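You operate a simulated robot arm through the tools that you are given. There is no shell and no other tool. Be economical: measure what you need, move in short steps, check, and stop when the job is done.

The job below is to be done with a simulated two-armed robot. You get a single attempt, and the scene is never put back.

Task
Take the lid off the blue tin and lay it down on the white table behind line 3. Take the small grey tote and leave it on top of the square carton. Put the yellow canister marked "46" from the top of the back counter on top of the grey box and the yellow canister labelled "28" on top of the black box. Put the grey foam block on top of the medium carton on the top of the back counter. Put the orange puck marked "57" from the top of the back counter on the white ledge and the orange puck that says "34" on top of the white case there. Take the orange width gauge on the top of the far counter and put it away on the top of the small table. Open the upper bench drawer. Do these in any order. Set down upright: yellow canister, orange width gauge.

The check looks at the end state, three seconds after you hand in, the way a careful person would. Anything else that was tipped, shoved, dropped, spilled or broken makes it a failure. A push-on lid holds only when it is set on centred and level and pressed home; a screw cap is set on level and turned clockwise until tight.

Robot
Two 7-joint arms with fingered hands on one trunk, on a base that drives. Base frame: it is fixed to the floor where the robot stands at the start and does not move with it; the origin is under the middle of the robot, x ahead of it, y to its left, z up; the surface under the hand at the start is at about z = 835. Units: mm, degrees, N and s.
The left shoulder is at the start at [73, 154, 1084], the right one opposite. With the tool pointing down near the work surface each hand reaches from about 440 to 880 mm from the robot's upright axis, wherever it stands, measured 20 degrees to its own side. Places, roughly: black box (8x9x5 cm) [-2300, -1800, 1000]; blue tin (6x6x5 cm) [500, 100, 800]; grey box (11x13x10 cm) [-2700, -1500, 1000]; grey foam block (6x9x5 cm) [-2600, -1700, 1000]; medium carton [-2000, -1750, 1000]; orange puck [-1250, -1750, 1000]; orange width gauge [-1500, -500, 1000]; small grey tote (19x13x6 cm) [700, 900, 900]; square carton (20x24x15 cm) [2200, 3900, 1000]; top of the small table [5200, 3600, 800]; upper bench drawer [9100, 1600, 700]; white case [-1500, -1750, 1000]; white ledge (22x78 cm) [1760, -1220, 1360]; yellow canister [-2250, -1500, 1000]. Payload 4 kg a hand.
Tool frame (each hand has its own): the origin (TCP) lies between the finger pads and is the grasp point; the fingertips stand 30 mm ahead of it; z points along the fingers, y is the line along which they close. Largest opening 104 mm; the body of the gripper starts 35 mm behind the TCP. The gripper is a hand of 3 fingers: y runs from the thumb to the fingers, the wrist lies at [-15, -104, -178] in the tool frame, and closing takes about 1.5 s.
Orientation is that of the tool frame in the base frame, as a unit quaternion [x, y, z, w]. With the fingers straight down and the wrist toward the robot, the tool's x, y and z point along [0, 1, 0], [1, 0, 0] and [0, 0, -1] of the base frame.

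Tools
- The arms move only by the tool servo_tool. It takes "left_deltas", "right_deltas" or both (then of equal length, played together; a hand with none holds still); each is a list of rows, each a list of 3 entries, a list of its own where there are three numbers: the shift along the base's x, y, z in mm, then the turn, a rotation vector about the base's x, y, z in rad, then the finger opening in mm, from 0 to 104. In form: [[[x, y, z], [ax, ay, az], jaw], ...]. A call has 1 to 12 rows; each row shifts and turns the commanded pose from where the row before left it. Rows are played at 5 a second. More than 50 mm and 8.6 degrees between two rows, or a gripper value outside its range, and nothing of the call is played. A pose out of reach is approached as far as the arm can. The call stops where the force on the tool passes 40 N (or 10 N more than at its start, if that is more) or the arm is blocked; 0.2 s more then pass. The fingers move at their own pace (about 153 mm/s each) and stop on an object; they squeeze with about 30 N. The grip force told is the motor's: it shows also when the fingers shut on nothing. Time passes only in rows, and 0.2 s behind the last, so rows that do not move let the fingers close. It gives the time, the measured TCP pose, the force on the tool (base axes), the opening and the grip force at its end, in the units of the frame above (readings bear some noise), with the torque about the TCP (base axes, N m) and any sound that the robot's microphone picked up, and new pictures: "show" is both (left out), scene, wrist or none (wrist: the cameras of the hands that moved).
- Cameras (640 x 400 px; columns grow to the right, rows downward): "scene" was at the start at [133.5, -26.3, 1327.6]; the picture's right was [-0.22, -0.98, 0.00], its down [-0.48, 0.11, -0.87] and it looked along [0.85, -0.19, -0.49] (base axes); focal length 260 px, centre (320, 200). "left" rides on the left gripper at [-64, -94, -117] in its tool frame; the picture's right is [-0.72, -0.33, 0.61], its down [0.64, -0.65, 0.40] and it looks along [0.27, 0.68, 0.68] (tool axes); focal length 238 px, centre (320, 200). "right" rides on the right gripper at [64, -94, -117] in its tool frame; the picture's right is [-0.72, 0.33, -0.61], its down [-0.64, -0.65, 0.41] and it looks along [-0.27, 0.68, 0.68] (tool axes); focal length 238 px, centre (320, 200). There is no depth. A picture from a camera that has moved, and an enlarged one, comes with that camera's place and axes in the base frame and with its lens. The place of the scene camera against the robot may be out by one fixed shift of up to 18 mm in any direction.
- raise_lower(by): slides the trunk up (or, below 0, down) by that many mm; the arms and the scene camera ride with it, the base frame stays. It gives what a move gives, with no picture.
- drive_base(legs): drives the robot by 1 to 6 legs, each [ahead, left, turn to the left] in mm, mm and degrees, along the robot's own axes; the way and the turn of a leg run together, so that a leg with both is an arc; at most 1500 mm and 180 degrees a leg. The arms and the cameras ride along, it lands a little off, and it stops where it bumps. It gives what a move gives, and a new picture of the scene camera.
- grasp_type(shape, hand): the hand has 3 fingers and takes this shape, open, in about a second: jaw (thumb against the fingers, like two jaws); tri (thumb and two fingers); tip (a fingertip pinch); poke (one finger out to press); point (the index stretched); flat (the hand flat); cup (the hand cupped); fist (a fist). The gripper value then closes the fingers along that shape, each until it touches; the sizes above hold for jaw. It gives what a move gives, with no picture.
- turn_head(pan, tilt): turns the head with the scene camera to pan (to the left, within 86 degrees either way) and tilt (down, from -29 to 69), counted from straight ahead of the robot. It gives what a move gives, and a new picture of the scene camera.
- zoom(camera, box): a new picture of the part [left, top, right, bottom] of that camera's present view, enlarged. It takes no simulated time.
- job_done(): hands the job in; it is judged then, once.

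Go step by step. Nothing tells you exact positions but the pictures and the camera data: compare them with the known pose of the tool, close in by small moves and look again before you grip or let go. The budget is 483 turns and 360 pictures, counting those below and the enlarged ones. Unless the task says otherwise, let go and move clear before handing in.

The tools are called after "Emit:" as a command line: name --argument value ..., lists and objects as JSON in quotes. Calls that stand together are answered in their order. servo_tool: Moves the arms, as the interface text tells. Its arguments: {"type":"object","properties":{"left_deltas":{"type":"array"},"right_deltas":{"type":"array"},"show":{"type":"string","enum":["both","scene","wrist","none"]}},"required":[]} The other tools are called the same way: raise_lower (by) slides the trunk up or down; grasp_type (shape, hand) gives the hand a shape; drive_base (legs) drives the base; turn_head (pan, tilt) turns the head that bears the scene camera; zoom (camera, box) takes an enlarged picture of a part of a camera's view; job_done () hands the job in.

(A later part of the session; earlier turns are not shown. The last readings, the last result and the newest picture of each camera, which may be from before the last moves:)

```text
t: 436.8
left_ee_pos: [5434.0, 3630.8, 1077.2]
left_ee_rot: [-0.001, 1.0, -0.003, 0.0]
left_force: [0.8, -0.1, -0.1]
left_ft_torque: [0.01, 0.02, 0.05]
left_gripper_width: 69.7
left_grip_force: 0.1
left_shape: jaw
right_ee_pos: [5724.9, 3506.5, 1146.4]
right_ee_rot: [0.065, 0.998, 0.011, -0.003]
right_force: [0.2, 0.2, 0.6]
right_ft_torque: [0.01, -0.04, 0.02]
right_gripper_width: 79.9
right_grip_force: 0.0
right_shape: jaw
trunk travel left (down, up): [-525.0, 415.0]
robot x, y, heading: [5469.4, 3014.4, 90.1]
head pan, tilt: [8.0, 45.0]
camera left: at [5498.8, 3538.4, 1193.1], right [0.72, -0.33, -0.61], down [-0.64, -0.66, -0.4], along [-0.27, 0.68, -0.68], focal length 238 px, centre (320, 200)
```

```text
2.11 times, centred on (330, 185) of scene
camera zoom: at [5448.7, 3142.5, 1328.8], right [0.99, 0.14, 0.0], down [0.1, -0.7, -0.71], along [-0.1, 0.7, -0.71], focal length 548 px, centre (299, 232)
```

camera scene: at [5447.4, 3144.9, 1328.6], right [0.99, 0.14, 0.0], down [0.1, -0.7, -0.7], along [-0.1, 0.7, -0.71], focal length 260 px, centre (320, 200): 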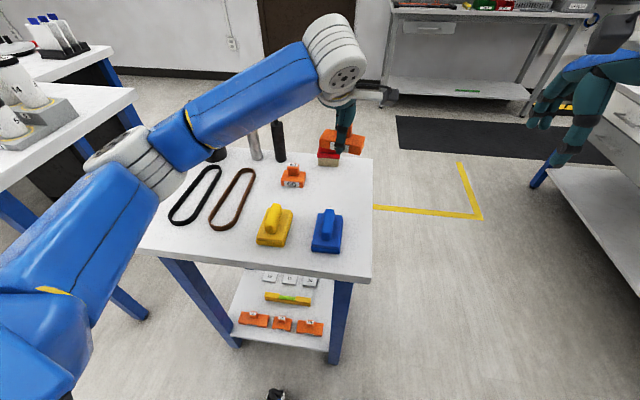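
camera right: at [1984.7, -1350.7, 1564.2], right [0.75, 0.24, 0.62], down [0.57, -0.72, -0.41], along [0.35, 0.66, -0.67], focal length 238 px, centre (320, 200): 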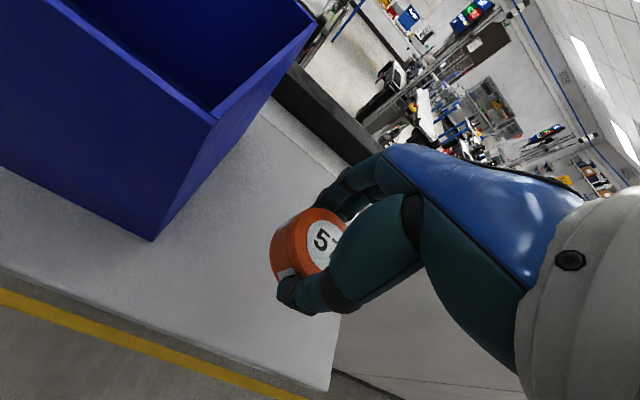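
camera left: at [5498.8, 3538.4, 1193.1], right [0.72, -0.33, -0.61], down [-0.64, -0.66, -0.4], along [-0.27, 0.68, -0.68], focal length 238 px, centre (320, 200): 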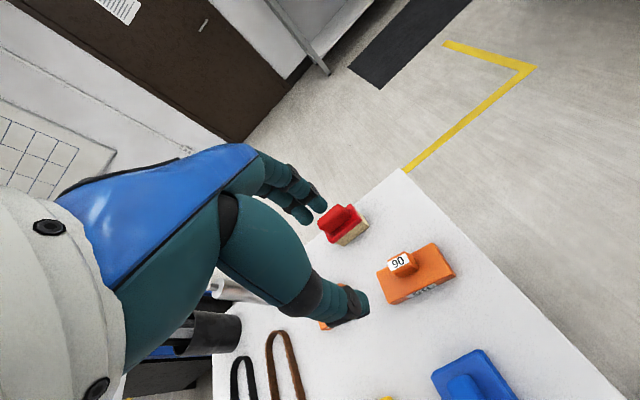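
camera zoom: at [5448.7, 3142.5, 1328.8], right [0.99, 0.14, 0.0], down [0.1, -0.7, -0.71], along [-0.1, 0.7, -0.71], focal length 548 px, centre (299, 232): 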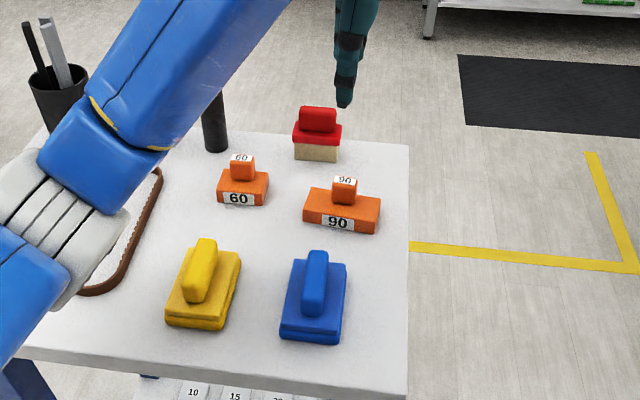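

The gauge stands upright on the small table. Now the drawer at [9100, 1600]: I retract the arm, back off and turn east to look.

Emit:
servo_tool --left_deltas '[[[0, -40, 25], [0, 0, 0], 70], [[0, -45, 20], [0, 0, 0], 70], [[0, -45, 20], [0, 0, 0], 70], [[0, -45, 0], [0, 0, 0], 70]]' --show "none"

Emit:
drive_base --legs '[[-280, 0, 0], [0, 0, -90]]'

Emit:
turn_head --pan -10 --tilt 15

```text
t: 437.8
left_ee_pos: [5435.5, 3457.5, 1138.7]
left_ee_rot: [0.0, 1.0, -0.003, -0.002]
left_force: [-0.4, 0.3, 0.9]
left_ft_torque: [0.03, 0.01, -0.03]
left_gripper_width: 70.0
left_grip_force: 0.1
left_shape: jaw
right_ee_pos: [5726.0, 3505.9, 1146.0]
right_ee_rot: [0.065, 0.998, 0.011, -0.003]
right_force: [-0.5, -0.9, 0.9]
right_ft_torque: [0.0, 0.0, -0.01]
right_gripper_width: 80.1
right_grip_force: 0.0
right_shape: jaw
trunk travel left (down, up): [-525.0, 415.0]
robot x, y, heading: [5469.9, 3019.1, 90.0]
head pan, tilt: [8.0, 45.0]
```

```text
t: 443.5
left_ee_pos: [5912.0, 2777.6, 1138.7]
left_ee_rot: [0.697, 0.717, -0.001, -0.003]
left_force: [-0.2, -0.7, -0.4]
left_ft_torque: [0.02, 0.01, -0.04]
left_gripper_width: 69.8
left_grip_force: 0.0
left_shape: jaw
right_ee_pos: [5967.4, 2490.7, 1143.4]
right_ee_rot: [0.742, 0.67, 0.009, 0.006]
right_force: [-0.5, -0.2, 0.5]
right_ft_torque: [0.01, -0.02, -0.04]
right_gripper_width: 79.7
right_grip_force: 0.0
right_shape: jaw
trunk travel left (down, up): [-525.0, 415.0]
robot x, y, heading: [5466.4, 2735.8, 2.0]
head pan, tilt: [8.0, 45.0]
camera scene: at [5593.3, 2744.6, 1328.7], right [0.17, -0.99, 0.0], down [-0.7, -0.12, -0.71], along [0.7, 0.12, -0.71], focal length 260 px, centre (320, 200)
```

scene: 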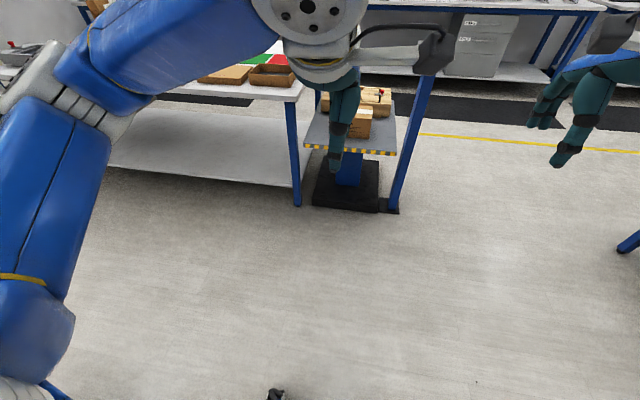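

```text
t: 444.4
left_ee_pos: [5910.2, 2777.5, 1138.5]
left_ee_rot: [0.697, 0.717, -0.001, -0.002]
left_force: [0.0, -0.3, 0.2]
left_ft_torque: [0.0, 0.01, -0.03]
left_gripper_width: 69.6
left_grip_force: 0.0
left_shape: jaw
right_ee_pos: [5965.2, 2491.1, 1145.6]
right_ee_rot: [0.743, 0.669, 0.01, 0.005]
right_force: [-0.2, 0.2, -0.3]
right_ft_torque: [0.02, 0.03, 0.02]
right_gripper_width: 79.9
right_grip_force: 0.0
right_shape: jaw
trunk travel left (down, up): [-525.0, 415.0]
robot x, y, heading: [5469.8, 2735.6, 1.7]
head pan, tilt: [-10.0, 15.0]
camera scene: at [5605.6, 2716.9, 1375.4], right [-0.14, -0.99, 0.0], down [-0.26, 0.04, -0.97], along [0.96, -0.14, -0.26], focal length 260 px, centre (320, 200)
```

scene: 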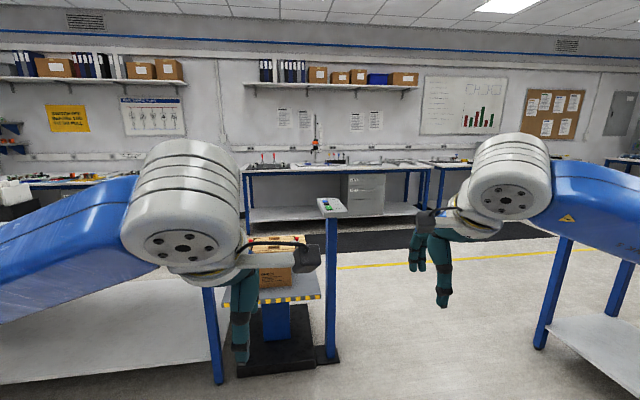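

The drawer unit is under the far bench near [9100, 1560]. I look to the right to check the path at y ≈ 1750.

Emit:
turn_head --pan -45 --tilt 25

```text
t: 445.5
left_ee_pos: [5909.2, 2777.6, 1138.8]
left_ee_rot: [0.698, 0.717, -0.001, -0.001]
left_force: [-0.3, -0.8, -0.1]
left_ft_torque: [-0.01, 0.02, 0.01]
left_gripper_width: 69.8
left_grip_force: 0.0
left_shape: jaw
right_ee_pos: [5964.9, 2491.0, 1145.0]
right_ee_rot: [0.743, 0.67, 0.01, 0.005]
right_force: [-0.1, 0.2, 0.2]
right_ft_torque: [0.01, 0.02, -0.01]
right_gripper_width: 79.8
right_grip_force: 0.1
right_shape: jaw
trunk travel left (down, up): [-525.0, 415.0]
robot x, y, heading: [5467.7, 2737.6, 1.7]
head pan, tilt: [-45.0, 25.0]
camera scene: at [5580.3, 2667.2, 1359.2], right [-0.68, -0.73, 0.0], down [-0.31, 0.29, -0.91], along [0.66, -0.62, -0.42], focal length 260 px, centre (320, 200)
```

scene: 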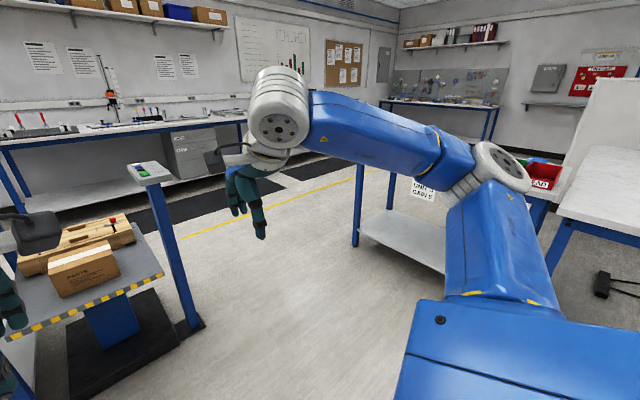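

The passage between the lift table (y > 2460) and the right-hand table (y < 1100) is wide. I drive through at y ≈ 1780 toward the bench.

Emit:
drive_base --legs '[[700, -480, -1.7], [740, -470, 0], [900, -130, 0]]'

Emit:
turn_head --pan 0 --tilt 25

```text
t: 458.7
left_ee_pos: [8289.7, 1715.5, 1139.6]
left_ee_rot: [0.706, 0.708, 0.0, -0.002]
left_force: [0.3, 0.2, 1.2]
left_ft_torque: [0.0, -0.04, -0.01]
left_gripper_width: 69.7
left_grip_force: 0.1
left_shape: jaw
right_ee_pos: [8337.7, 1428.2, 1145.1]
right_ee_rot: [0.752, 0.659, 0.01, 0.006]
right_force: [-0.2, 0.3, -0.3]
right_ft_torque: [0.03, 0.01, 0.01]
right_gripper_width: 79.9
right_grip_force: 0.1
right_shape: jaw
trunk travel left (down, up): [-525.0, 415.0]
robot x, y, heading: [7848.3, 1684.7, 0.4]
head pan, tilt: [-45.0, 25.0]
camera scene: at [7957.1, 1614.2, 1359.3], right [-0.7, -0.71, 0.0], down [-0.3, 0.3, -0.91], along [0.64, -0.64, -0.42], focal length 260 px, centre (320, 200)
```

scene: 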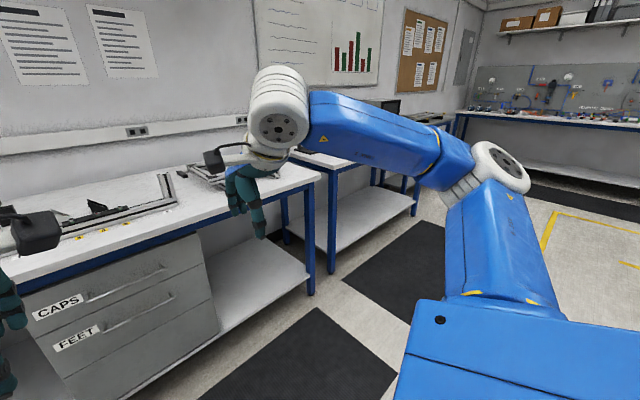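

```text
t: 459.8
left_ee_pos: [8288.9, 1715.5, 1138.9]
left_ee_rot: [0.707, 0.708, -0.001, -0.001]
left_force: [0.1, 0.0, -0.3]
left_ft_torque: [0.01, 0.02, 0.03]
left_gripper_width: 69.6
left_grip_force: 0.1
left_shape: jaw
right_ee_pos: [8336.6, 1426.7, 1145.4]
right_ee_rot: [0.752, 0.659, 0.01, 0.006]
right_force: [-0.4, 0.5, -0.3]
right_ft_torque: [-0.04, -0.02, -0.03]
right_gripper_width: 79.9
right_grip_force: 0.0
right_shape: jaw
trunk travel left (down, up): [-525.0, 415.0]
robot x, y, heading: [7844.9, 1685.4, 0.2]
head pan, tilt: [0.0, 25.0]
camera scene: at [7984.5, 1679.0, 1359.2], right [0.0, -1.0, 0.0], down [-0.42, 0.0, -0.91], along [0.91, 0.0, -0.42], focal length 260 px, centre (320, 200)
```

scene: 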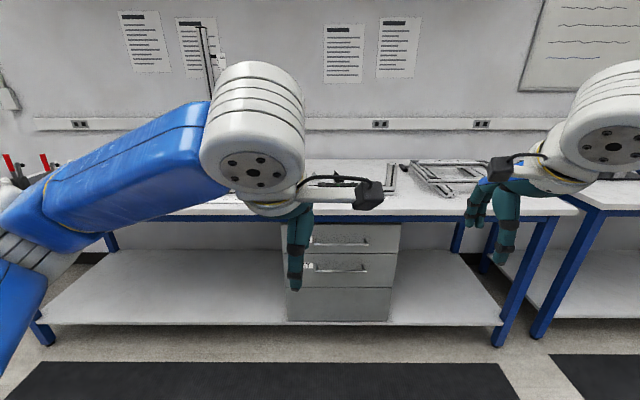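

I see the drawer unit: upper drawer "CAPS" with a horizontal bar handle, roughly at [8970, 1567, 706]. I lower the trunk and pitch the right hand to point forward, fingers above thumb.

Emit:
raise_lower --by -250

Emit:
servo_tool --right_deltas '[[[14, 0, -5], [0, 0, 0.131], 80], [[14, 0, -5], [0, -0.1428, 0], 80], [[14, 0, -5], [0, -0.1428, 0], 80], [[14, 0, -5], [0, -0.1428, 0], 80], [[14, 0, -5], [0, -0.1428, 0], 80], [[14, 0, -5], [0, -0.1428, 0], 80], [[14, 0, -5], [0, -0.1428, 0], 80], [[14, 0, -5], [0, -0.1428, 0], 80], [[14, 0, -5], [0, -0.1428, 0], 80], [[14, 0, -5], [0, -0.1428, 0], 80], [[14, 0, -5], [0, -0.1428, 0], 80], [[14, 0, -5], [0, -0.1428, 0], 80]]' --show "both"

```text
t: 462.4
left_ee_pos: [8289.2, 1715.7, 890.5]
left_ee_rot: [0.707, 0.708, 0.0, -0.002]
left_force: [-0.4, -0.9, 0.1]
left_ft_torque: [0.03, 0.01, -0.01]
left_gripper_width: 69.6
left_grip_force: 0.1
left_shape: jaw
right_ee_pos: [8336.9, 1428.0, 895.6]
right_ee_rot: [0.752, 0.659, 0.01, 0.006]
right_force: [0.2, -0.4, -0.4]
right_ft_torque: [0.03, 0.0, -0.01]
right_gripper_width: 79.6
right_grip_force: 0.0
right_shape: jaw
trunk travel left (down, up): [-275.0, 665.0]
robot x, y, heading: [7845.7, 1685.9, -0.1]
head pan, tilt: [0.0, 25.0]
```

```text
t: 465.0
left_ee_pos: [8287.9, 1716.2, 889.4]
left_ee_rot: [0.706, 0.708, -0.001, -0.001]
left_force: [0.0, 0.1, -0.1]
left_ft_torque: [-0.02, 0.01, 0.0]
left_gripper_width: 69.6
left_grip_force: 0.0
left_shape: jaw
right_ee_pos: [8429.1, 1428.2, 863.1]
right_ee_rot: [0.646, 0.647, 0.288, 0.284]
right_force: [-0.1, -0.2, 0.5]
right_ft_torque: [0.02, 0.02, 0.0]
right_gripper_width: 79.9
right_grip_force: 0.0
right_shape: jaw
right hand out of reach, approached as far as the arm can: row 7, 8, 9, 10, 11, 12
trunk travel left (down, up): [-275.0, 665.0]
robot x, y, heading: [7844.9, 1685.7, 0.3]
head pan, tilt: [0.0, 25.0]
camera scene: at [7983.9, 1679.2, 1109.2], right [0.0, -1.0, 0.0], down [-0.42, 0.0, -0.91], along [0.91, 0.0, -0.42], focal length 260 px, centre (320, 200)
camera right: at [8279.3, 1491.2, 872.2], right [-0.23, -0.72, 0.65], down [-0.14, -0.64, -0.76], along [0.96, -0.26, 0.05], focal length 238 px, centre (320, 200)
```

scene: 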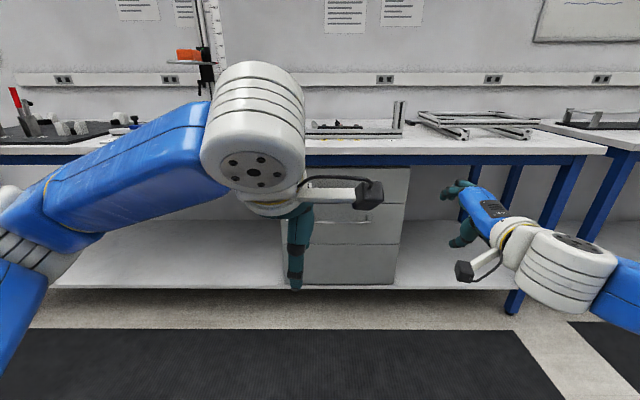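
right: 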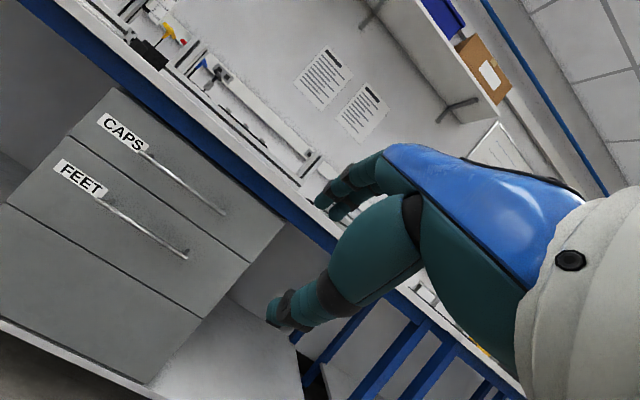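

The arm is too folded there; I extend forward while pitching further.

Emit:
servo_tool --right_deltas '[[[45, 0, 0], [0, 0, 0], 80], [[45, 0, 0], [0, 0, 0], 80], [[30, 0, -10], [0, -0.14, 0], 80], [[20, 0, -10], [0, -0.14, 0], 80], [[20, 0, -10], [0, -0.14, 0], 80], [[10, 0, -10], [0, -0.14, 0], 80], [[0, 0, -10], [0, -0.14, 0], 80]]' --show "both"

```text
t: 466.6
left_ee_pos: [8289.4, 1715.3, 888.3]
left_ee_rot: [0.707, 0.708, 0.0, -0.001]
left_force: [0.1, 0.6, 0.6]
left_ft_torque: [0.05, -0.01, 0.03]
left_gripper_width: 69.6
left_grip_force: 0.1
left_shape: jaw
right_ee_pos: [8527.0, 1393.1, 838.0]
right_ee_rot: [0.525, 0.582, 0.448, 0.43]
right_force: [0.3, 0.0, -0.3]
right_ft_torque: [-0.02, 0.03, -0.02]
right_gripper_width: 79.4
right_grip_force: 0.1
right_shape: jaw
right hand out of reach, approached as far as the arm can: row 3, 4, 5, 6, 7
trunk travel left (down, up): [-275.0, 665.0]
robot x, y, heading: [7847.5, 1686.5, 0.2]
head pan, tilt: [0.0, 25.0]
camera scene: at [7984.6, 1678.0, 1109.1], right [0.0, -1.0, 0.0], down [-0.43, 0.0, -0.91], along [0.91, 0.0, -0.43], focal length 260 px, centre (320, 200)
camera right: at [8387.1, 1444.2, 771.3], right [-0.47, -0.74, 0.48], down [0.3, -0.64, -0.71], along [0.83, -0.19, 0.52], focal length 238 px, centre (320, 200)
```

scene: 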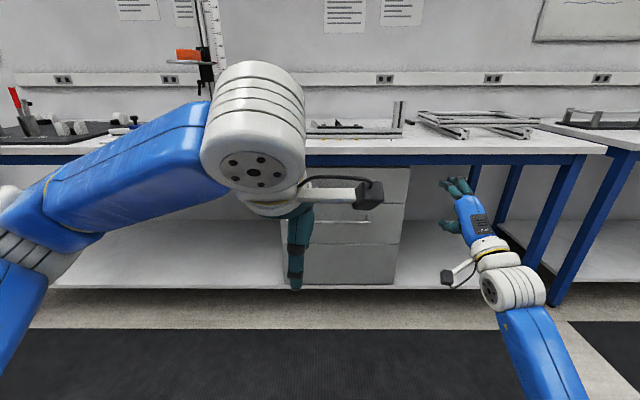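
right: 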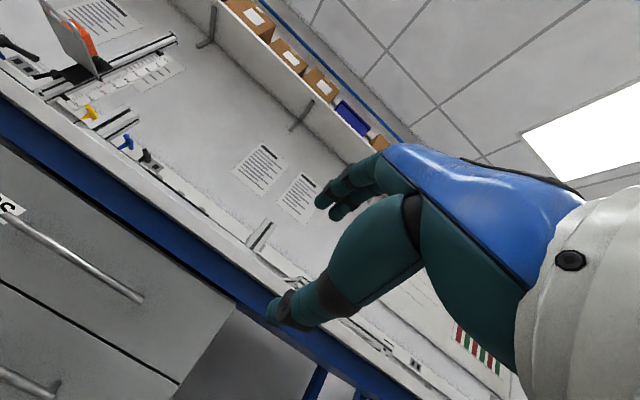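

The right hand now points forward (≈77°). The handle is at about x 8964, z 710, y 1480–1710. I lower the trunk to that height and drive left and ahead to stand off from it.

Emit:
raise_lower --by -125

Emit:
drive_base --legs '[[0, 185, 0], [270, 0, 0]]'

Emit:
servo_tool --right_deltas '[[[0, 0, 0], [0, 0, 0], 80], [[0, 0, 0], [0, 0, 0], 80], [[0, 0, 0], [0, 0, 0], 80], [[0, 0, 0], [0, 0, 0], 80], [[0, 0, 0], [0, 0, 0], 80], [[0, 0, 0], [0, 0, 0], 80], [[0, 0, 0], [0, 0, 0], 80], [[0, 0, 0], [0, 0, 0], 80]]' --show "both"

```text
t: 468.1
left_ee_pos: [8288.8, 1715.4, 764.7]
left_ee_rot: [0.706, 0.708, 0.0, -0.001]
left_force: [-0.6, -0.6, 0.6]
left_ft_torque: [-0.02, 0.01, -0.01]
left_gripper_width: 69.4
left_grip_force: 0.0
left_shape: jaw
right_ee_pos: [8526.9, 1395.3, 714.6]
right_ee_rot: [0.524, 0.583, 0.448, 0.43]
right_force: [-0.4, -0.2, 0.9]
right_ft_torque: [0.01, 0.0, 0.01]
right_gripper_width: 79.8
right_grip_force: 0.0
right_shape: jaw
trunk travel left (down, up): [-150.0, 790.0]
robot x, y, heading: [7845.1, 1683.2, 0.4]
head pan, tilt: [0.0, 25.0]
```

```text
t: 471.1
left_ee_pos: [8555.4, 1908.2, 763.9]
left_ee_rot: [0.705, 0.709, 0.0, -0.002]
left_force: [-0.4, 0.5, -0.3]
left_ft_torque: [0.0, 0.01, 0.0]
left_gripper_width: 69.7
left_grip_force: 0.0
left_shape: jaw
right_ee_pos: [8795.3, 1587.4, 712.4]
right_ee_rot: [0.523, 0.585, 0.449, 0.428]
right_force: [0.1, 0.1, -0.2]
right_ft_torque: [0.02, 0.03, 0.0]
right_gripper_width: 79.6
right_grip_force: 0.1
right_shape: jaw
trunk travel left (down, up): [-150.0, 790.0]
robot x, y, heading: [8114.6, 1878.5, 0.2]
head pan, tilt: [0.0, 25.0]
camera scene: at [8250.6, 1869.6, 984.1], right [0.01, -1.0, 0.0], down [-0.43, 0.0, -0.9], along [0.9, 0.01, -0.43], focal length 260 px, centre (320, 200)
```

scene: 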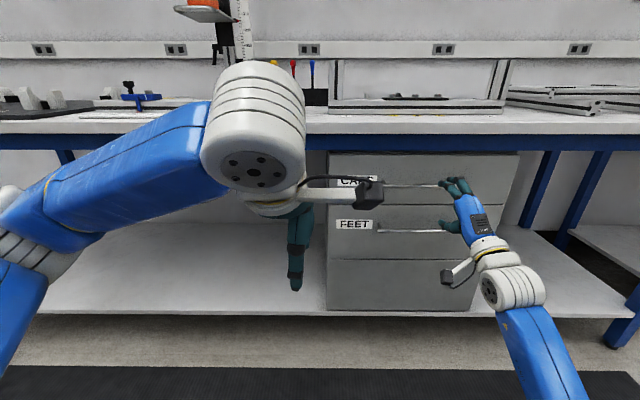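

```text
t: 472.9
left_ee_pos: [8554.2, 1908.1, 764.9]
left_ee_rot: [0.705, 0.709, 0.0, -0.001]
left_force: [0.1, -0.7, 0.2]
left_ft_torque: [0.05, 0.0, 0.0]
left_gripper_width: 70.0
left_grip_force: 0.1
left_shape: jaw
right_ee_pos: [8791.1, 1587.3, 715.7]
right_ee_rot: [0.523, 0.584, 0.449, 0.429]
right_force: [0.3, -0.4, -0.1]
right_ft_torque: [0.02, 0.02, 0.01]
right_gripper_width: 80.0
right_grip_force: 0.1
right_shape: jaw
trunk travel left (down, up): [-150.0, 790.0]
robot x, y, heading: [8113.7, 1873.4, 0.5]
head pan, tilt: [0.0, 25.0]
camera scene: at [8250.0, 1869.4, 984.2], right [0.01, -1.0, 0.0], down [-0.42, 0.0, -0.91], along [0.91, 0.01, -0.42], focal length 260 px, centre (320, 200)
camera right: at [8652.8, 1637.3, 648.1], right [-0.46, -0.75, 0.48], down [0.3, -0.64, -0.71], along [0.83, -0.18, 0.52], focal length 238 px, centre (320, 200)
```

scene: 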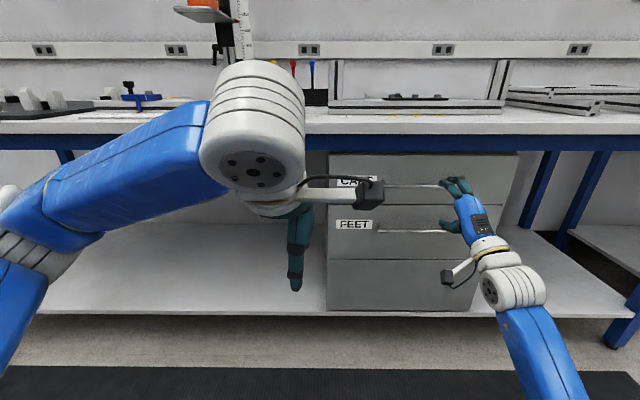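
right: 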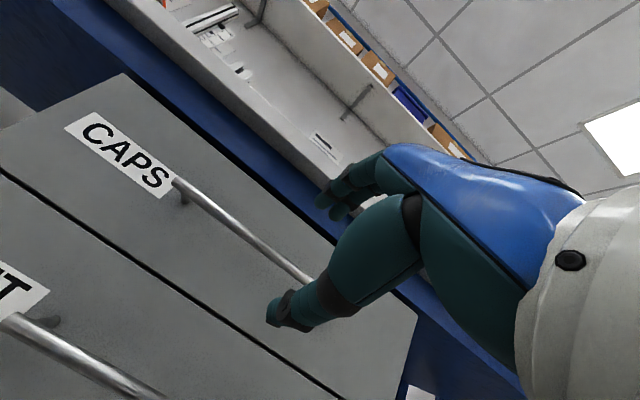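

The bar is at z ≈ 720, x ≈ 8920–8950. I advance the open hand toward it and look.

Emit:
servo_tool --right_deltas '[[[35, 0, 2], [0, 0, 0], 80], [[35, 0, 2], [0, 0, 0], 80]]' --show "both"

Emit:
zoom --camera "scene" --box '[330, 130, 530, 280]'

```text
t: 473.6
left_ee_pos: [8554.6, 1906.7, 764.9]
left_ee_rot: [0.705, 0.709, 0.0, -0.001]
left_force: [0.0, -0.4, 0.2]
left_ft_torque: [-0.02, 0.02, -0.03]
left_gripper_width: 69.6
left_grip_force: 0.0
left_shape: jaw
right_ee_pos: [8863.5, 1586.9, 717.6]
right_ee_rot: [0.522, 0.584, 0.449, 0.429]
right_force: [-0.4, -0.5, 0.8]
right_ft_torque: [0.0, -0.02, -0.01]
right_gripper_width: 79.6
right_grip_force: 0.1
right_shape: jaw
trunk travel left (down, up): [-150.0, 790.0]
robot x, y, heading: [8111.5, 1876.0, 0.4]
head pan, tilt: [0.0, 25.0]
camera scene: at [8250.4, 1869.5, 984.1], right [0.01, -1.0, 0.0], down [-0.43, 0.0, -0.91], along [0.91, 0.01, -0.43], focal length 260 px, centre (320, 200)
camera right: at [8721.8, 1637.1, 651.9], right [-0.46, -0.75, 0.48], down [0.3, -0.64, -0.71], along [0.83, -0.18, 0.52], focal length 238 px, centre (320, 200)
```

scene: 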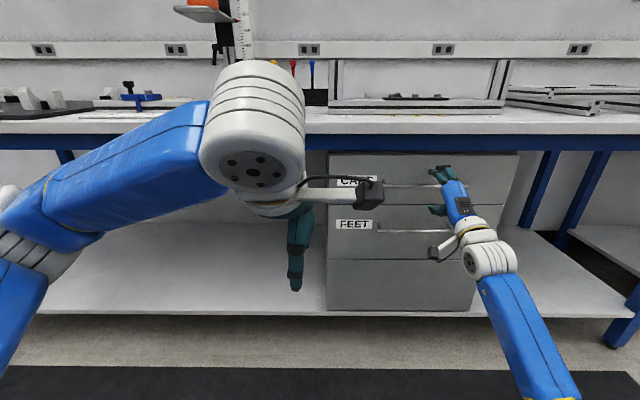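
right: 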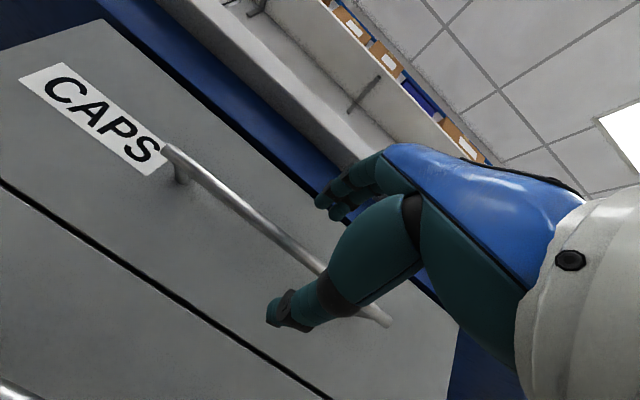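

```text
2.67 times, centred on (430, 205) of scene
camera zoom: at [8250.4, 1869.5, 984.1], right [0.01, -1.0, 0.0], down [-0.43, 0.0, -0.91], along [0.91, 0.01, -0.43], focal length 694 px, centre (27, 187)
```

zoom: 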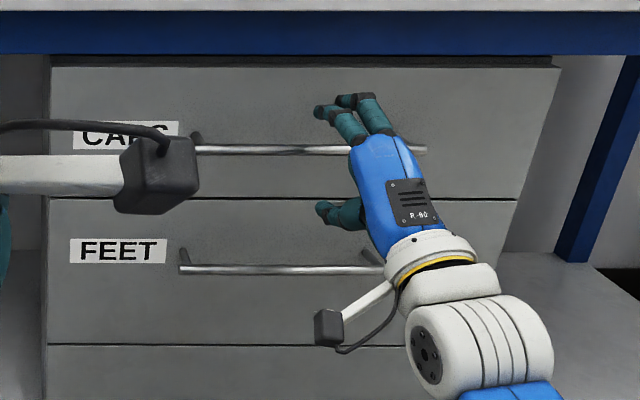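

Triangulated: the bar is at x ≈ 8881, z ≈ 706, already between thumb and fingers. I advance 12 mm, centre and close.

Emit:
servo_tool --right_deltas '[[[6, 0, -5], [0, 0, 0], 80], [[6, 0, -4], [0, 0, 0], 80], [[0, 0, 0], [0, 0, 0], 50], [[0, 0, 0], [0, 0, 0], 20], [[0, 0, 0], [0, 0, 0], 0], [[0, 0, 0], [0, 0, 0], 0], [[0, 0, 0], [0, 0, 0], 0], [[0, 0, 0], [0, 0, 0], 0]]' --show "wrist"

Emit:
zoom --camera "scene" --box '[330, 130, 530, 280]'

```text
t: 475.4
left_ee_pos: [8553.0, 1908.1, 766.2]
left_ee_rot: [0.705, 0.709, 0.0, 0.0]
left_force: [-0.5, -0.7, 0.4]
left_ft_torque: [-0.01, -0.01, -0.01]
left_gripper_width: 69.5
left_grip_force: 0.0
left_shape: jaw
right_ee_pos: [8872.0, 1586.4, 713.6]
right_ee_rot: [0.522, 0.582, 0.449, 0.432]
right_force: [-0.4, -0.8, 11.0]
right_ft_torque: [0.05, -0.4, 0.0]
right_gripper_width: 1.5
right_grip_force: 29.9
right_shape: jaw
trunk travel left (down, up): [-150.0, 790.0]
robot x, y, heading: [8115.1, 1872.7, 0.1]
head pan, tilt: [0.0, 25.0]
camera right: at [8732.9, 1637.4, 645.3], right [-0.46, -0.75, 0.48], down [0.3, -0.64, -0.7], along [0.83, -0.18, 0.52], focal length 238 px, centre (320, 200)
```

right: 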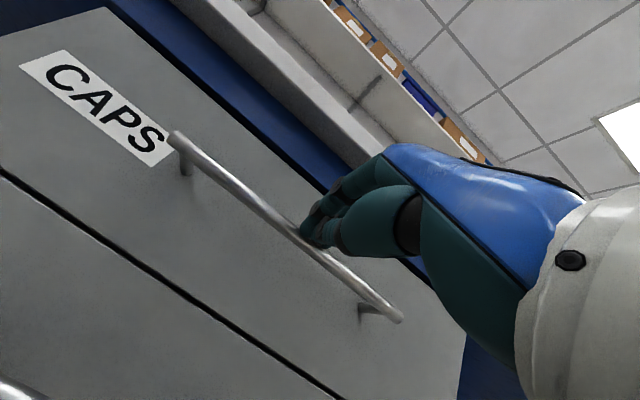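

```text
2.67 times, centred on (430, 205) of scene
camera zoom: at [8247.9, 1870.2, 984.7], right [0.01, -1.0, 0.0], down [-0.42, 0.0, -0.91], along [0.91, 0.01, -0.42], focal length 694 px, centre (27, 187)
```

zoom: 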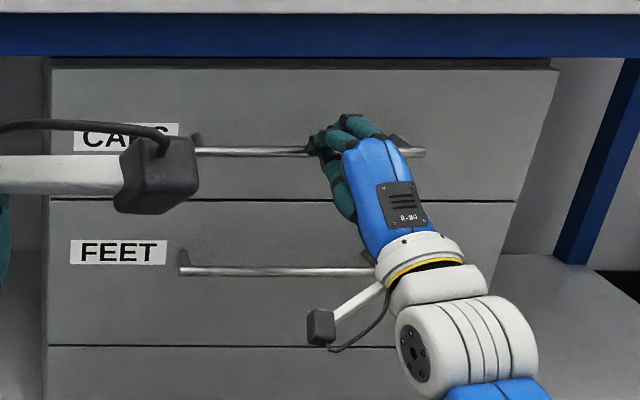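

The fingers seem to have closed above the bar rather than on it. I open again and look closely.

Emit:
servo_tool --right_deltas '[[[-5, 0, 6], [0, 0, 0], 40], [[-10, 0, 0], [0, 0, 0], 80], [[0, 0, 0], [0, 0, 0], 80], [[0, 0, 0], [0, 0, 0], 80]]' --show "wrist"

Emit:
zoom --camera "right" --box '[150, 120, 450, 340]'

Emit:
zoom --camera "scene" --box '[370, 140, 470, 230]'

```text
t: 476.4
left_ee_pos: [8553.1, 1906.1, 765.7]
left_ee_rot: [0.705, 0.709, 0.0, -0.001]
left_force: [0.6, -0.3, -0.3]
left_ft_torque: [0.0, 0.01, -0.07]
left_gripper_width: 69.8
left_grip_force: 0.0
left_shape: jaw
right_ee_pos: [8859.6, 1585.8, 715.3]
right_ee_rot: [0.522, 0.585, 0.45, 0.429]
right_force: [-0.5, -0.5, 1.2]
right_ft_torque: [-0.04, -0.03, 0.02]
right_gripper_width: 79.4
right_grip_force: 0.0
right_shape: jaw
trunk travel left (down, up): [-150.0, 790.0]
robot x, y, heading: [8115.1, 1876.5, 0.4]
head pan, tilt: [0.0, 25.0]
camera right: at [8719.3, 1636.6, 648.4], right [-0.46, -0.75, 0.48], down [0.3, -0.64, -0.71], along [0.83, -0.18, 0.52], focal length 238 px, centre (320, 200)
```

right: 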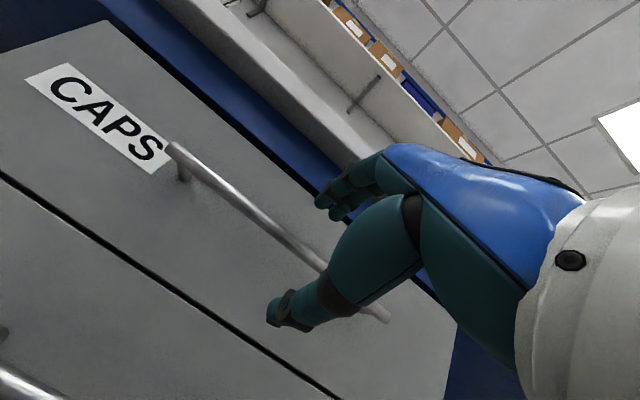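

```text
1.82 times, centred on (300, 230) of right
camera zoom: at [8719.3, 1636.6, 648.4], right [-0.46, -0.75, 0.48], down [0.3, -0.64, -0.71], along [0.83, -0.18, 0.52], focal length 433 px, centre (356, 146)
```

zoom: 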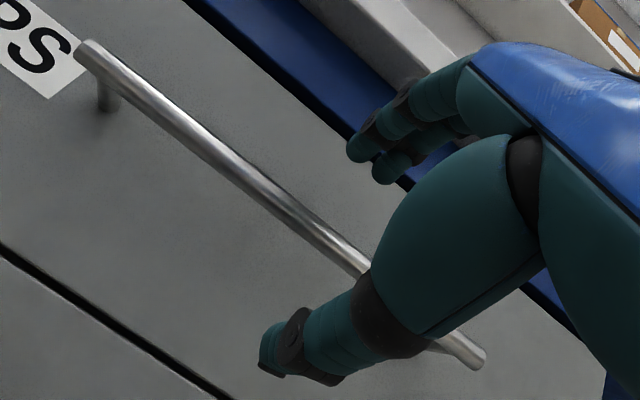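

```text
4.44 times, centred on (420, 185) of scene
camera zoom: at [8250.1, 1869.4, 984.2], right [0.01, -1.0, 0.0], down [-0.42, 0.0, -0.91], along [0.91, 0.01, -0.42], focal length 1157 px, centre (-124, 267)
```

zoom: 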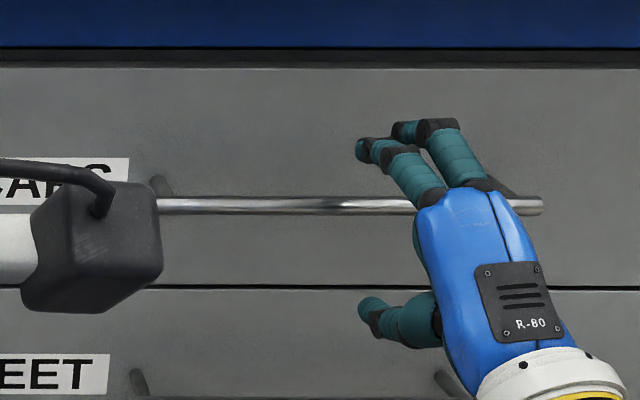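

The bar is further: x ≈ 8915, z ≈ 719. I advance 40 mm in small steps with the hand open, then close.

Emit:
servo_tool --right_deltas '[[[14, 0, 3], [0, 0, 0], 80], [[14, 0, 2], [0, 0, 0], 80], [[12, 0, 2], [0, 0, 0], 80]]' --show "wrist"

Emit:
zoom --camera "right" --box '[150, 120, 450, 340]'

Emit:
zoom --camera "scene" --box '[370, 140, 470, 230]'

```text
t: 477.1
left_ee_pos: [8553.9, 1907.1, 764.4]
left_ee_rot: [0.705, 0.709, -0.001, -0.001]
left_force: [-0.5, -0.3, 1.0]
left_ft_torque: [0.0, -0.01, -0.03]
left_gripper_width: 69.7
left_grip_force: 0.0
left_shape: jaw
right_ee_pos: [8900.0, 1586.5, 723.7]
right_ee_rot: [0.523, 0.583, 0.449, 0.43]
right_force: [-0.6, -0.1, -0.2]
right_ft_torque: [0.01, -0.03, 0.01]
right_gripper_width: 79.9
right_grip_force: 0.0
right_shape: jaw
trunk travel left (down, up): [-150.0, 790.0]
robot x, y, heading: [8113.3, 1874.6, 0.6]
head pan, tilt: [0.0, 25.0]
camera right: at [8759.6, 1636.4, 655.7], right [-0.46, -0.75, 0.48], down [0.3, -0.64, -0.71], along [0.83, -0.18, 0.52], focal length 238 px, centre (320, 200)
```

right: 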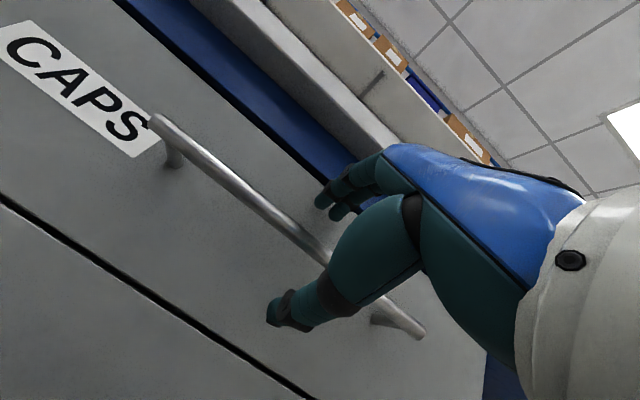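

```text
1.82 times, centred on (300, 230) of right
camera zoom: at [8759.6, 1636.4, 655.7], right [-0.46, -0.75, 0.48], down [0.3, -0.64, -0.71], along [0.83, -0.18, 0.52], focal length 433 px, centre (356, 146)
```

zoom: 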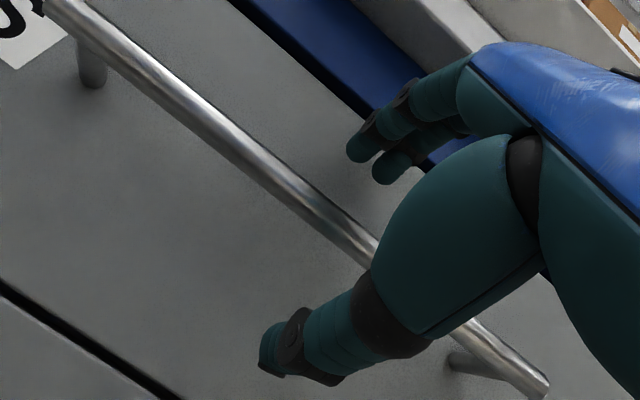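

```text
4.44 times, centred on (420, 185) of scene
camera zoom: at [8250.3, 1869.4, 984.1], right [0.01, -1.0, 0.0], down [-0.43, 0.0, -0.91], along [0.91, 0.01, -0.43], focal length 1157 px, centre (-124, 267)
```

zoom: 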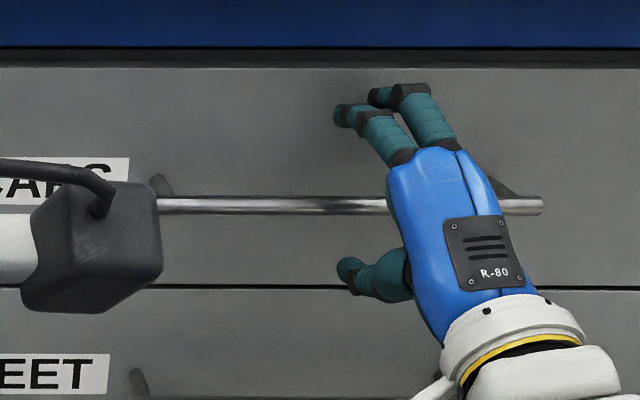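

Better fix: bar at x ≈ 8896, z ≈ 711, now at pad depth. I lower 10 mm to centre it and close.

Emit:
servo_tool --right_deltas '[[[-4, 0, -10], [0, 0, 0], 80], [[0, 0, 0], [0, 0, 0], 50], [[0, 0, 0], [0, 0, 0], 20], [[0, 0, 0], [0, 0, 0], 0], [[0, 0, 0], [0, 0, 0], 0], [[0, 0, 0], [0, 0, 0], 0], [[0, 0, 0], [0, 0, 0], 0]]' --show "wrist"

Emit:
zoom --camera "right" --box '[150, 120, 450, 340]'

```text
t: 478.8
left_ee_pos: [8553.8, 1906.3, 764.6]
left_ee_rot: [0.705, 0.709, -0.001, -0.002]
left_force: [0.4, -0.3, 0.9]
left_ft_torque: [0.04, -0.01, 0.01]
left_gripper_width: 69.7
left_grip_force: 0.0
left_shape: jaw
right_ee_pos: [8896.4, 1584.6, 711.1]
right_ee_rot: [0.523, 0.584, 0.448, 0.429]
right_force: [4.4, 0.5, -5.0]
right_ft_torque: [0.03, 0.04, 0.0]
right_gripper_width: 0.0
right_grip_force: 29.7
right_shape: jaw
trunk travel left (down, up): [-150.0, 790.0]
robot x, y, heading: [8113.1, 1872.6, 0.2]
head pan, tilt: [0.0, 25.0]
camera right: at [8756.2, 1636.3, 644.0], right [-0.46, -0.75, 0.48], down [0.3, -0.64, -0.71], along [0.84, -0.18, 0.52], focal length 238 px, centre (320, 200)
```

right: 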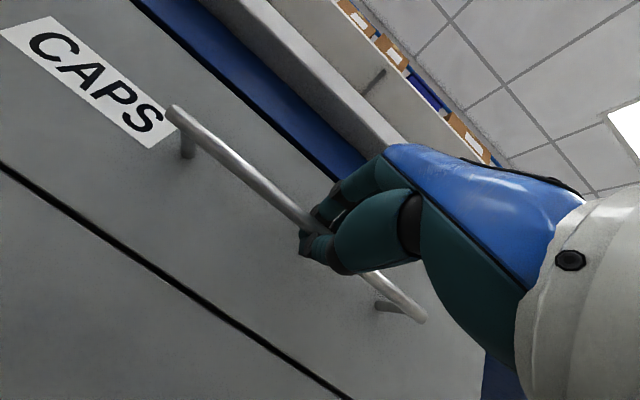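

```text
1.82 times, centred on (300, 230) of right
camera zoom: at [8756.2, 1636.3, 644.0], right [-0.46, -0.75, 0.48], down [0.3, -0.64, -0.71], along [0.84, -0.18, 0.52], focal length 433 px, centre (356, 146)
```

zoom: 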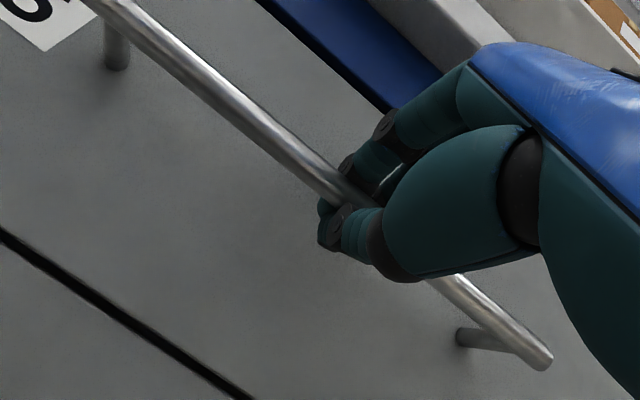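

The hand now encloses the bar. I pull back with the arm first.

Emit:
servo_tool --right_deltas '[[[-10, 0, 0], [0, 0, 0], 0], [[-20, 0, 0], [0, 0, 0], 0], [[-20, 0, 0], [0, 0, 0], 0], [[-20, 0, 0], [0, 0, 0], 0]]' --show "both"

```text
t: 479.8
left_ee_pos: [8554.3, 1905.9, 764.5]
left_ee_rot: [0.705, 0.709, 0.001, -0.002]
left_force: [-0.3, 0.0, -0.5]
left_ft_torque: [-0.01, 0.0, -0.02]
left_gripper_width: 69.6
left_grip_force: 0.0
left_shape: jaw
right_ee_pos: [8826.2, 1585.4, 711.4]
right_ee_rot: [0.524, 0.584, 0.449, 0.428]
right_force: [-1.8, 0.5, -9.4]
right_ft_torque: [0.04, 0.09, -0.02]
right_gripper_width: 0.0
right_grip_force: 29.5
right_shape: jaw
trunk travel left (down, up): [-150.0, 790.0]
robot x, y, heading: [8113.5, 1874.7, 0.5]
head pan, tilt: [0.0, 25.0]
camera scene: at [8251.3, 1868.4, 983.9], right [0.01, -1.0, 0.0], down [-0.43, 0.0, -0.9], along [0.9, 0.01, -0.43], focal length 260 px, centre (320, 200)
camera right: at [8685.3, 1636.6, 644.6], right [-0.46, -0.75, 0.48], down [0.3, -0.64, -0.71], along [0.84, -0.18, 0.52], focal length 238 px, centre (320, 200)
```

scene: 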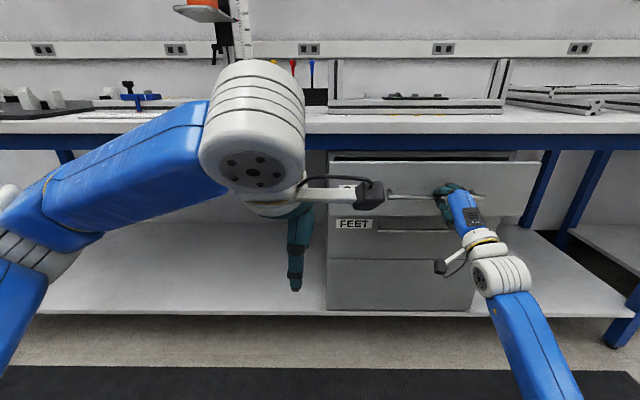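
right: 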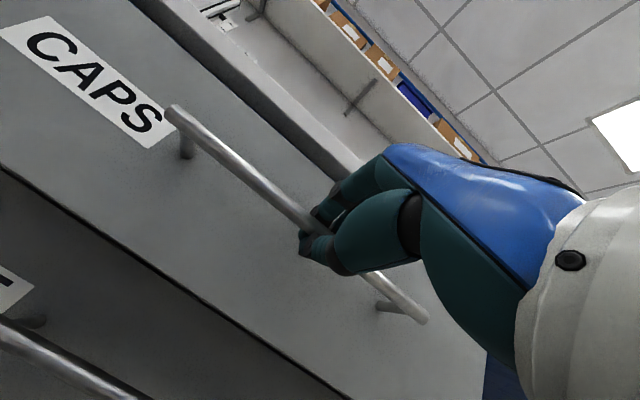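

The drawer is opening. I continue by backing the base slowly.

Emit:
drive_base --legs '[[-200, 0, 0]]'

Emit:
turn_head --pan -20 --tilt 35

```text
t: 481.3
left_ee_pos: [8357.8, 1906.0, 763.8]
left_ee_rot: [0.705, 0.709, 0.0, -0.002]
left_force: [-0.1, -0.2, -0.2]
left_ft_torque: [0.01, 0.03, -0.02]
left_gripper_width: 69.7
left_grip_force: 0.0
left_shape: jaw
right_ee_pos: [8629.3, 1587.0, 711.4]
right_ee_rot: [0.522, 0.584, 0.45, 0.428]
right_force: [0.5, 3.8, -11.7]
right_ft_torque: [0.01, 0.09, 0.03]
right_gripper_width: 0.0
right_grip_force: 29.7
right_shape: jaw
trunk travel left (down, up): [-150.0, 790.0]
robot x, y, heading: [7915.6, 1871.2, 0.5]
head pan, tilt: [0.0, 25.0]
camera scene: at [8054.4, 1867.6, 983.8], right [0.01, -1.0, 0.0], down [-0.43, 0.0, -0.9], along [0.9, 0.01, -0.43], focal length 260 px, centre (320, 200)
```

scene: 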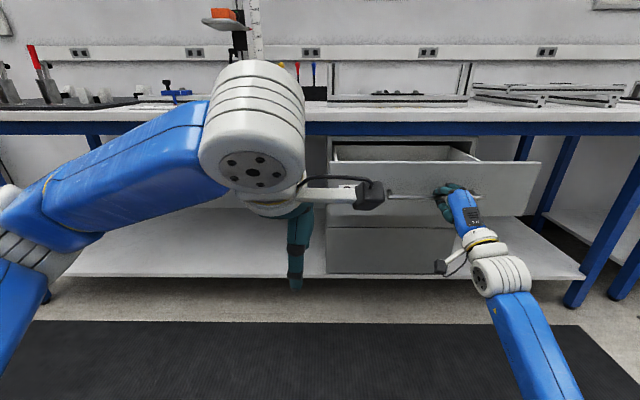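

```text
t: 482.2
left_ee_pos: [8355.9, 1905.9, 764.9]
left_ee_rot: [0.704, 0.71, 0.0, -0.001]
left_force: [-0.7, 0.4, 0.7]
left_ft_torque: [0.02, 0.0, -0.02]
left_gripper_width: 69.7
left_grip_force: 0.0
left_shape: jaw
right_ee_pos: [8628.2, 1585.8, 711.2]
right_ee_rot: [0.523, 0.584, 0.449, 0.428]
right_force: [-0.2, 3.4, -13.5]
right_ft_torque: [0.0, 0.15, 0.03]
right_gripper_width: 0.0
right_grip_force: 30.3
right_shape: jaw
trunk travel left (down, up): [-150.0, 790.0]
robot x, y, heading: [7913.5, 1872.4, 0.2]
head pan, tilt: [-20.0, 35.0]
camera scene: at [8045.5, 1837.3, 968.0], right [-0.33, -0.94, 0.0], down [-0.54, 0.19, -0.82], along [0.77, -0.27, -0.58], focal length 260 px, centre (320, 200)
```

scene: 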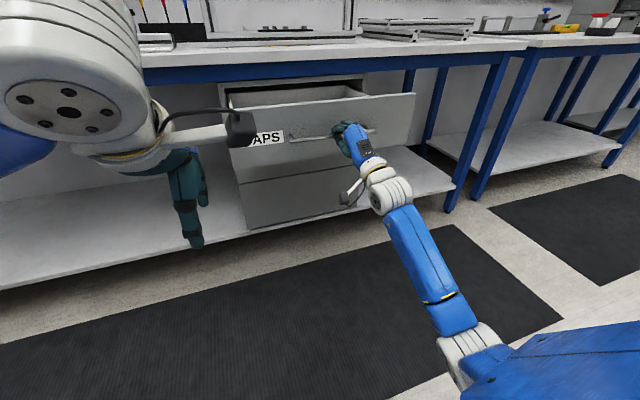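

It is open about 265 mm. I pull gently a bit more with the arm to find its end stop.

Emit:
servo_tool --right_deltas '[[[-20, 0, 0], [0, 0, 0], 0], [[-20, 0, 0], [0, 0, 0], 0], [[-20, 0, 0], [0, 0, 0], 0], [[-20, 0, 0], [0, 0, 0], 0]]' --show "scene"

```text
t: 483.2
left_ee_pos: [8355.7, 1906.6, 765.8]
left_ee_rot: [0.705, 0.71, 0.0, 0.0]
left_force: [0.0, 0.2, 0.9]
left_ft_torque: [-0.04, -0.01, 0.0]
left_gripper_width: 69.6
left_grip_force: 0.1
left_shape: jaw
right_ee_pos: [8558.2, 1586.3, 708.7]
right_ee_rot: [0.527, 0.587, 0.445, 0.425]
right_force: [36.2, 3.5, -2.6]
right_ft_torque: [0.02, 0.2, -0.05]
right_gripper_width: 0.0
right_grip_force: 29.8
right_shape: jaw
trunk travel left (down, up): [-150.0, 790.0]
robot x, y, heading: [7914.1, 1874.5, 0.5]
head pan, tilt: [-20.0, 35.0]
stopped in row 4 (right hand): the force on the tool passed its limit at 56 N (the readings are from after the stop); the commanded pose is now the measured one
camera scene: at [8048.5, 1838.5, 968.1], right [-0.33, -0.94, 0.0], down [-0.55, 0.19, -0.82], along [0.77, -0.27, -0.58], focal length 260 px, centre (320, 200)
```

scene: 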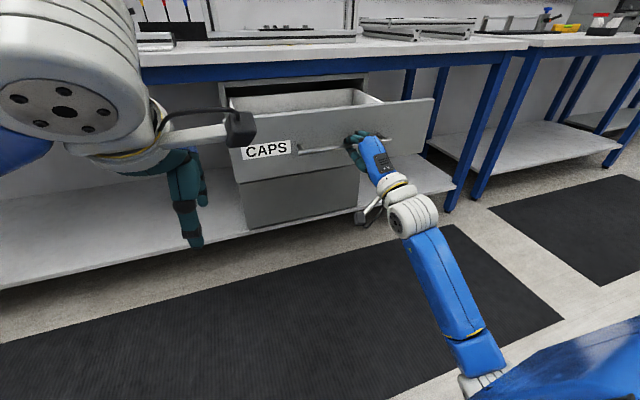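

The end stop is reached; the drawer is fully open. I relax, open the hand and withdraw.

Emit:
servo_tool --right_deltas '[[[4, 0, 0], [0, 0, 0], 20], [[0, 0, 0], [0, 0, 0], 60], [[0, 0, 0], [0, 0, 0], 90], [[0, 0, 0], [0, 0, 0], 90], [[-20, 0, 4], [0, 0, 0], 90], [[-30, 0, 6], [0, 0, 0], 90], [[-30, 0, 0], [0, 0, 0], 90]]' --show "both"

```text
t: 484.8
left_ee_pos: [8352.0, 1906.6, 767.1]
left_ee_rot: [0.705, 0.71, 0.002, 0.0]
left_force: [0.0, -1.2, 0.2]
left_ft_torque: [0.0, 0.01, -0.02]
left_gripper_width: 69.5
left_grip_force: 0.1
left_shape: jaw
right_ee_pos: [8473.8, 1586.1, 724.4]
right_ee_rot: [0.522, 0.585, 0.45, 0.427]
right_force: [0.5, 0.3, 0.0]
right_ft_torque: [0.0, 0.02, 0.0]
right_gripper_width: 89.7
right_grip_force: 0.0
right_shape: jaw
trunk travel left (down, up): [-150.0, 790.0]
robot x, y, heading: [7913.7, 1870.9, 0.7]
head pan, tilt: [-20.0, 35.0]
camera scene: at [8042.9, 1837.8, 968.6], right [-0.33, -0.94, 0.0], down [-0.54, 0.19, -0.82], along [0.77, -0.27, -0.58], focal length 260 px, centre (320, 200)
camera right: at [8334.9, 1636.2, 658.8], right [-0.46, -0.75, 0.48], down [0.3, -0.64, -0.71], along [0.84, -0.18, 0.52], focal length 238 px, centre (320, 200)
```

scene: 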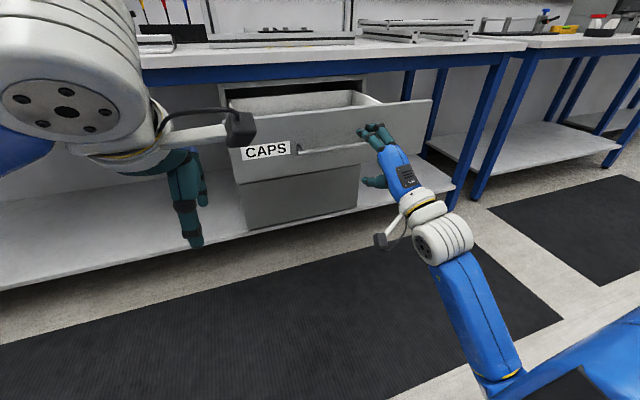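
right: 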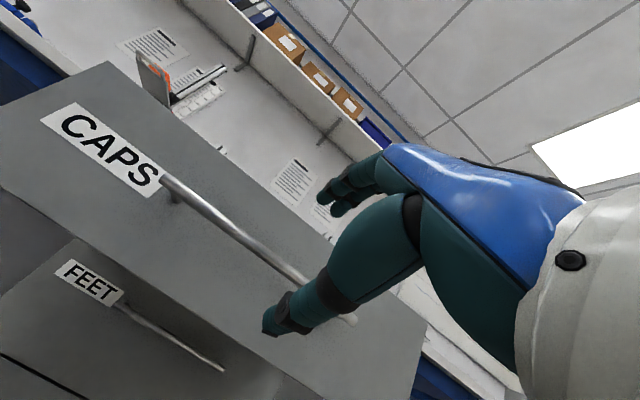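

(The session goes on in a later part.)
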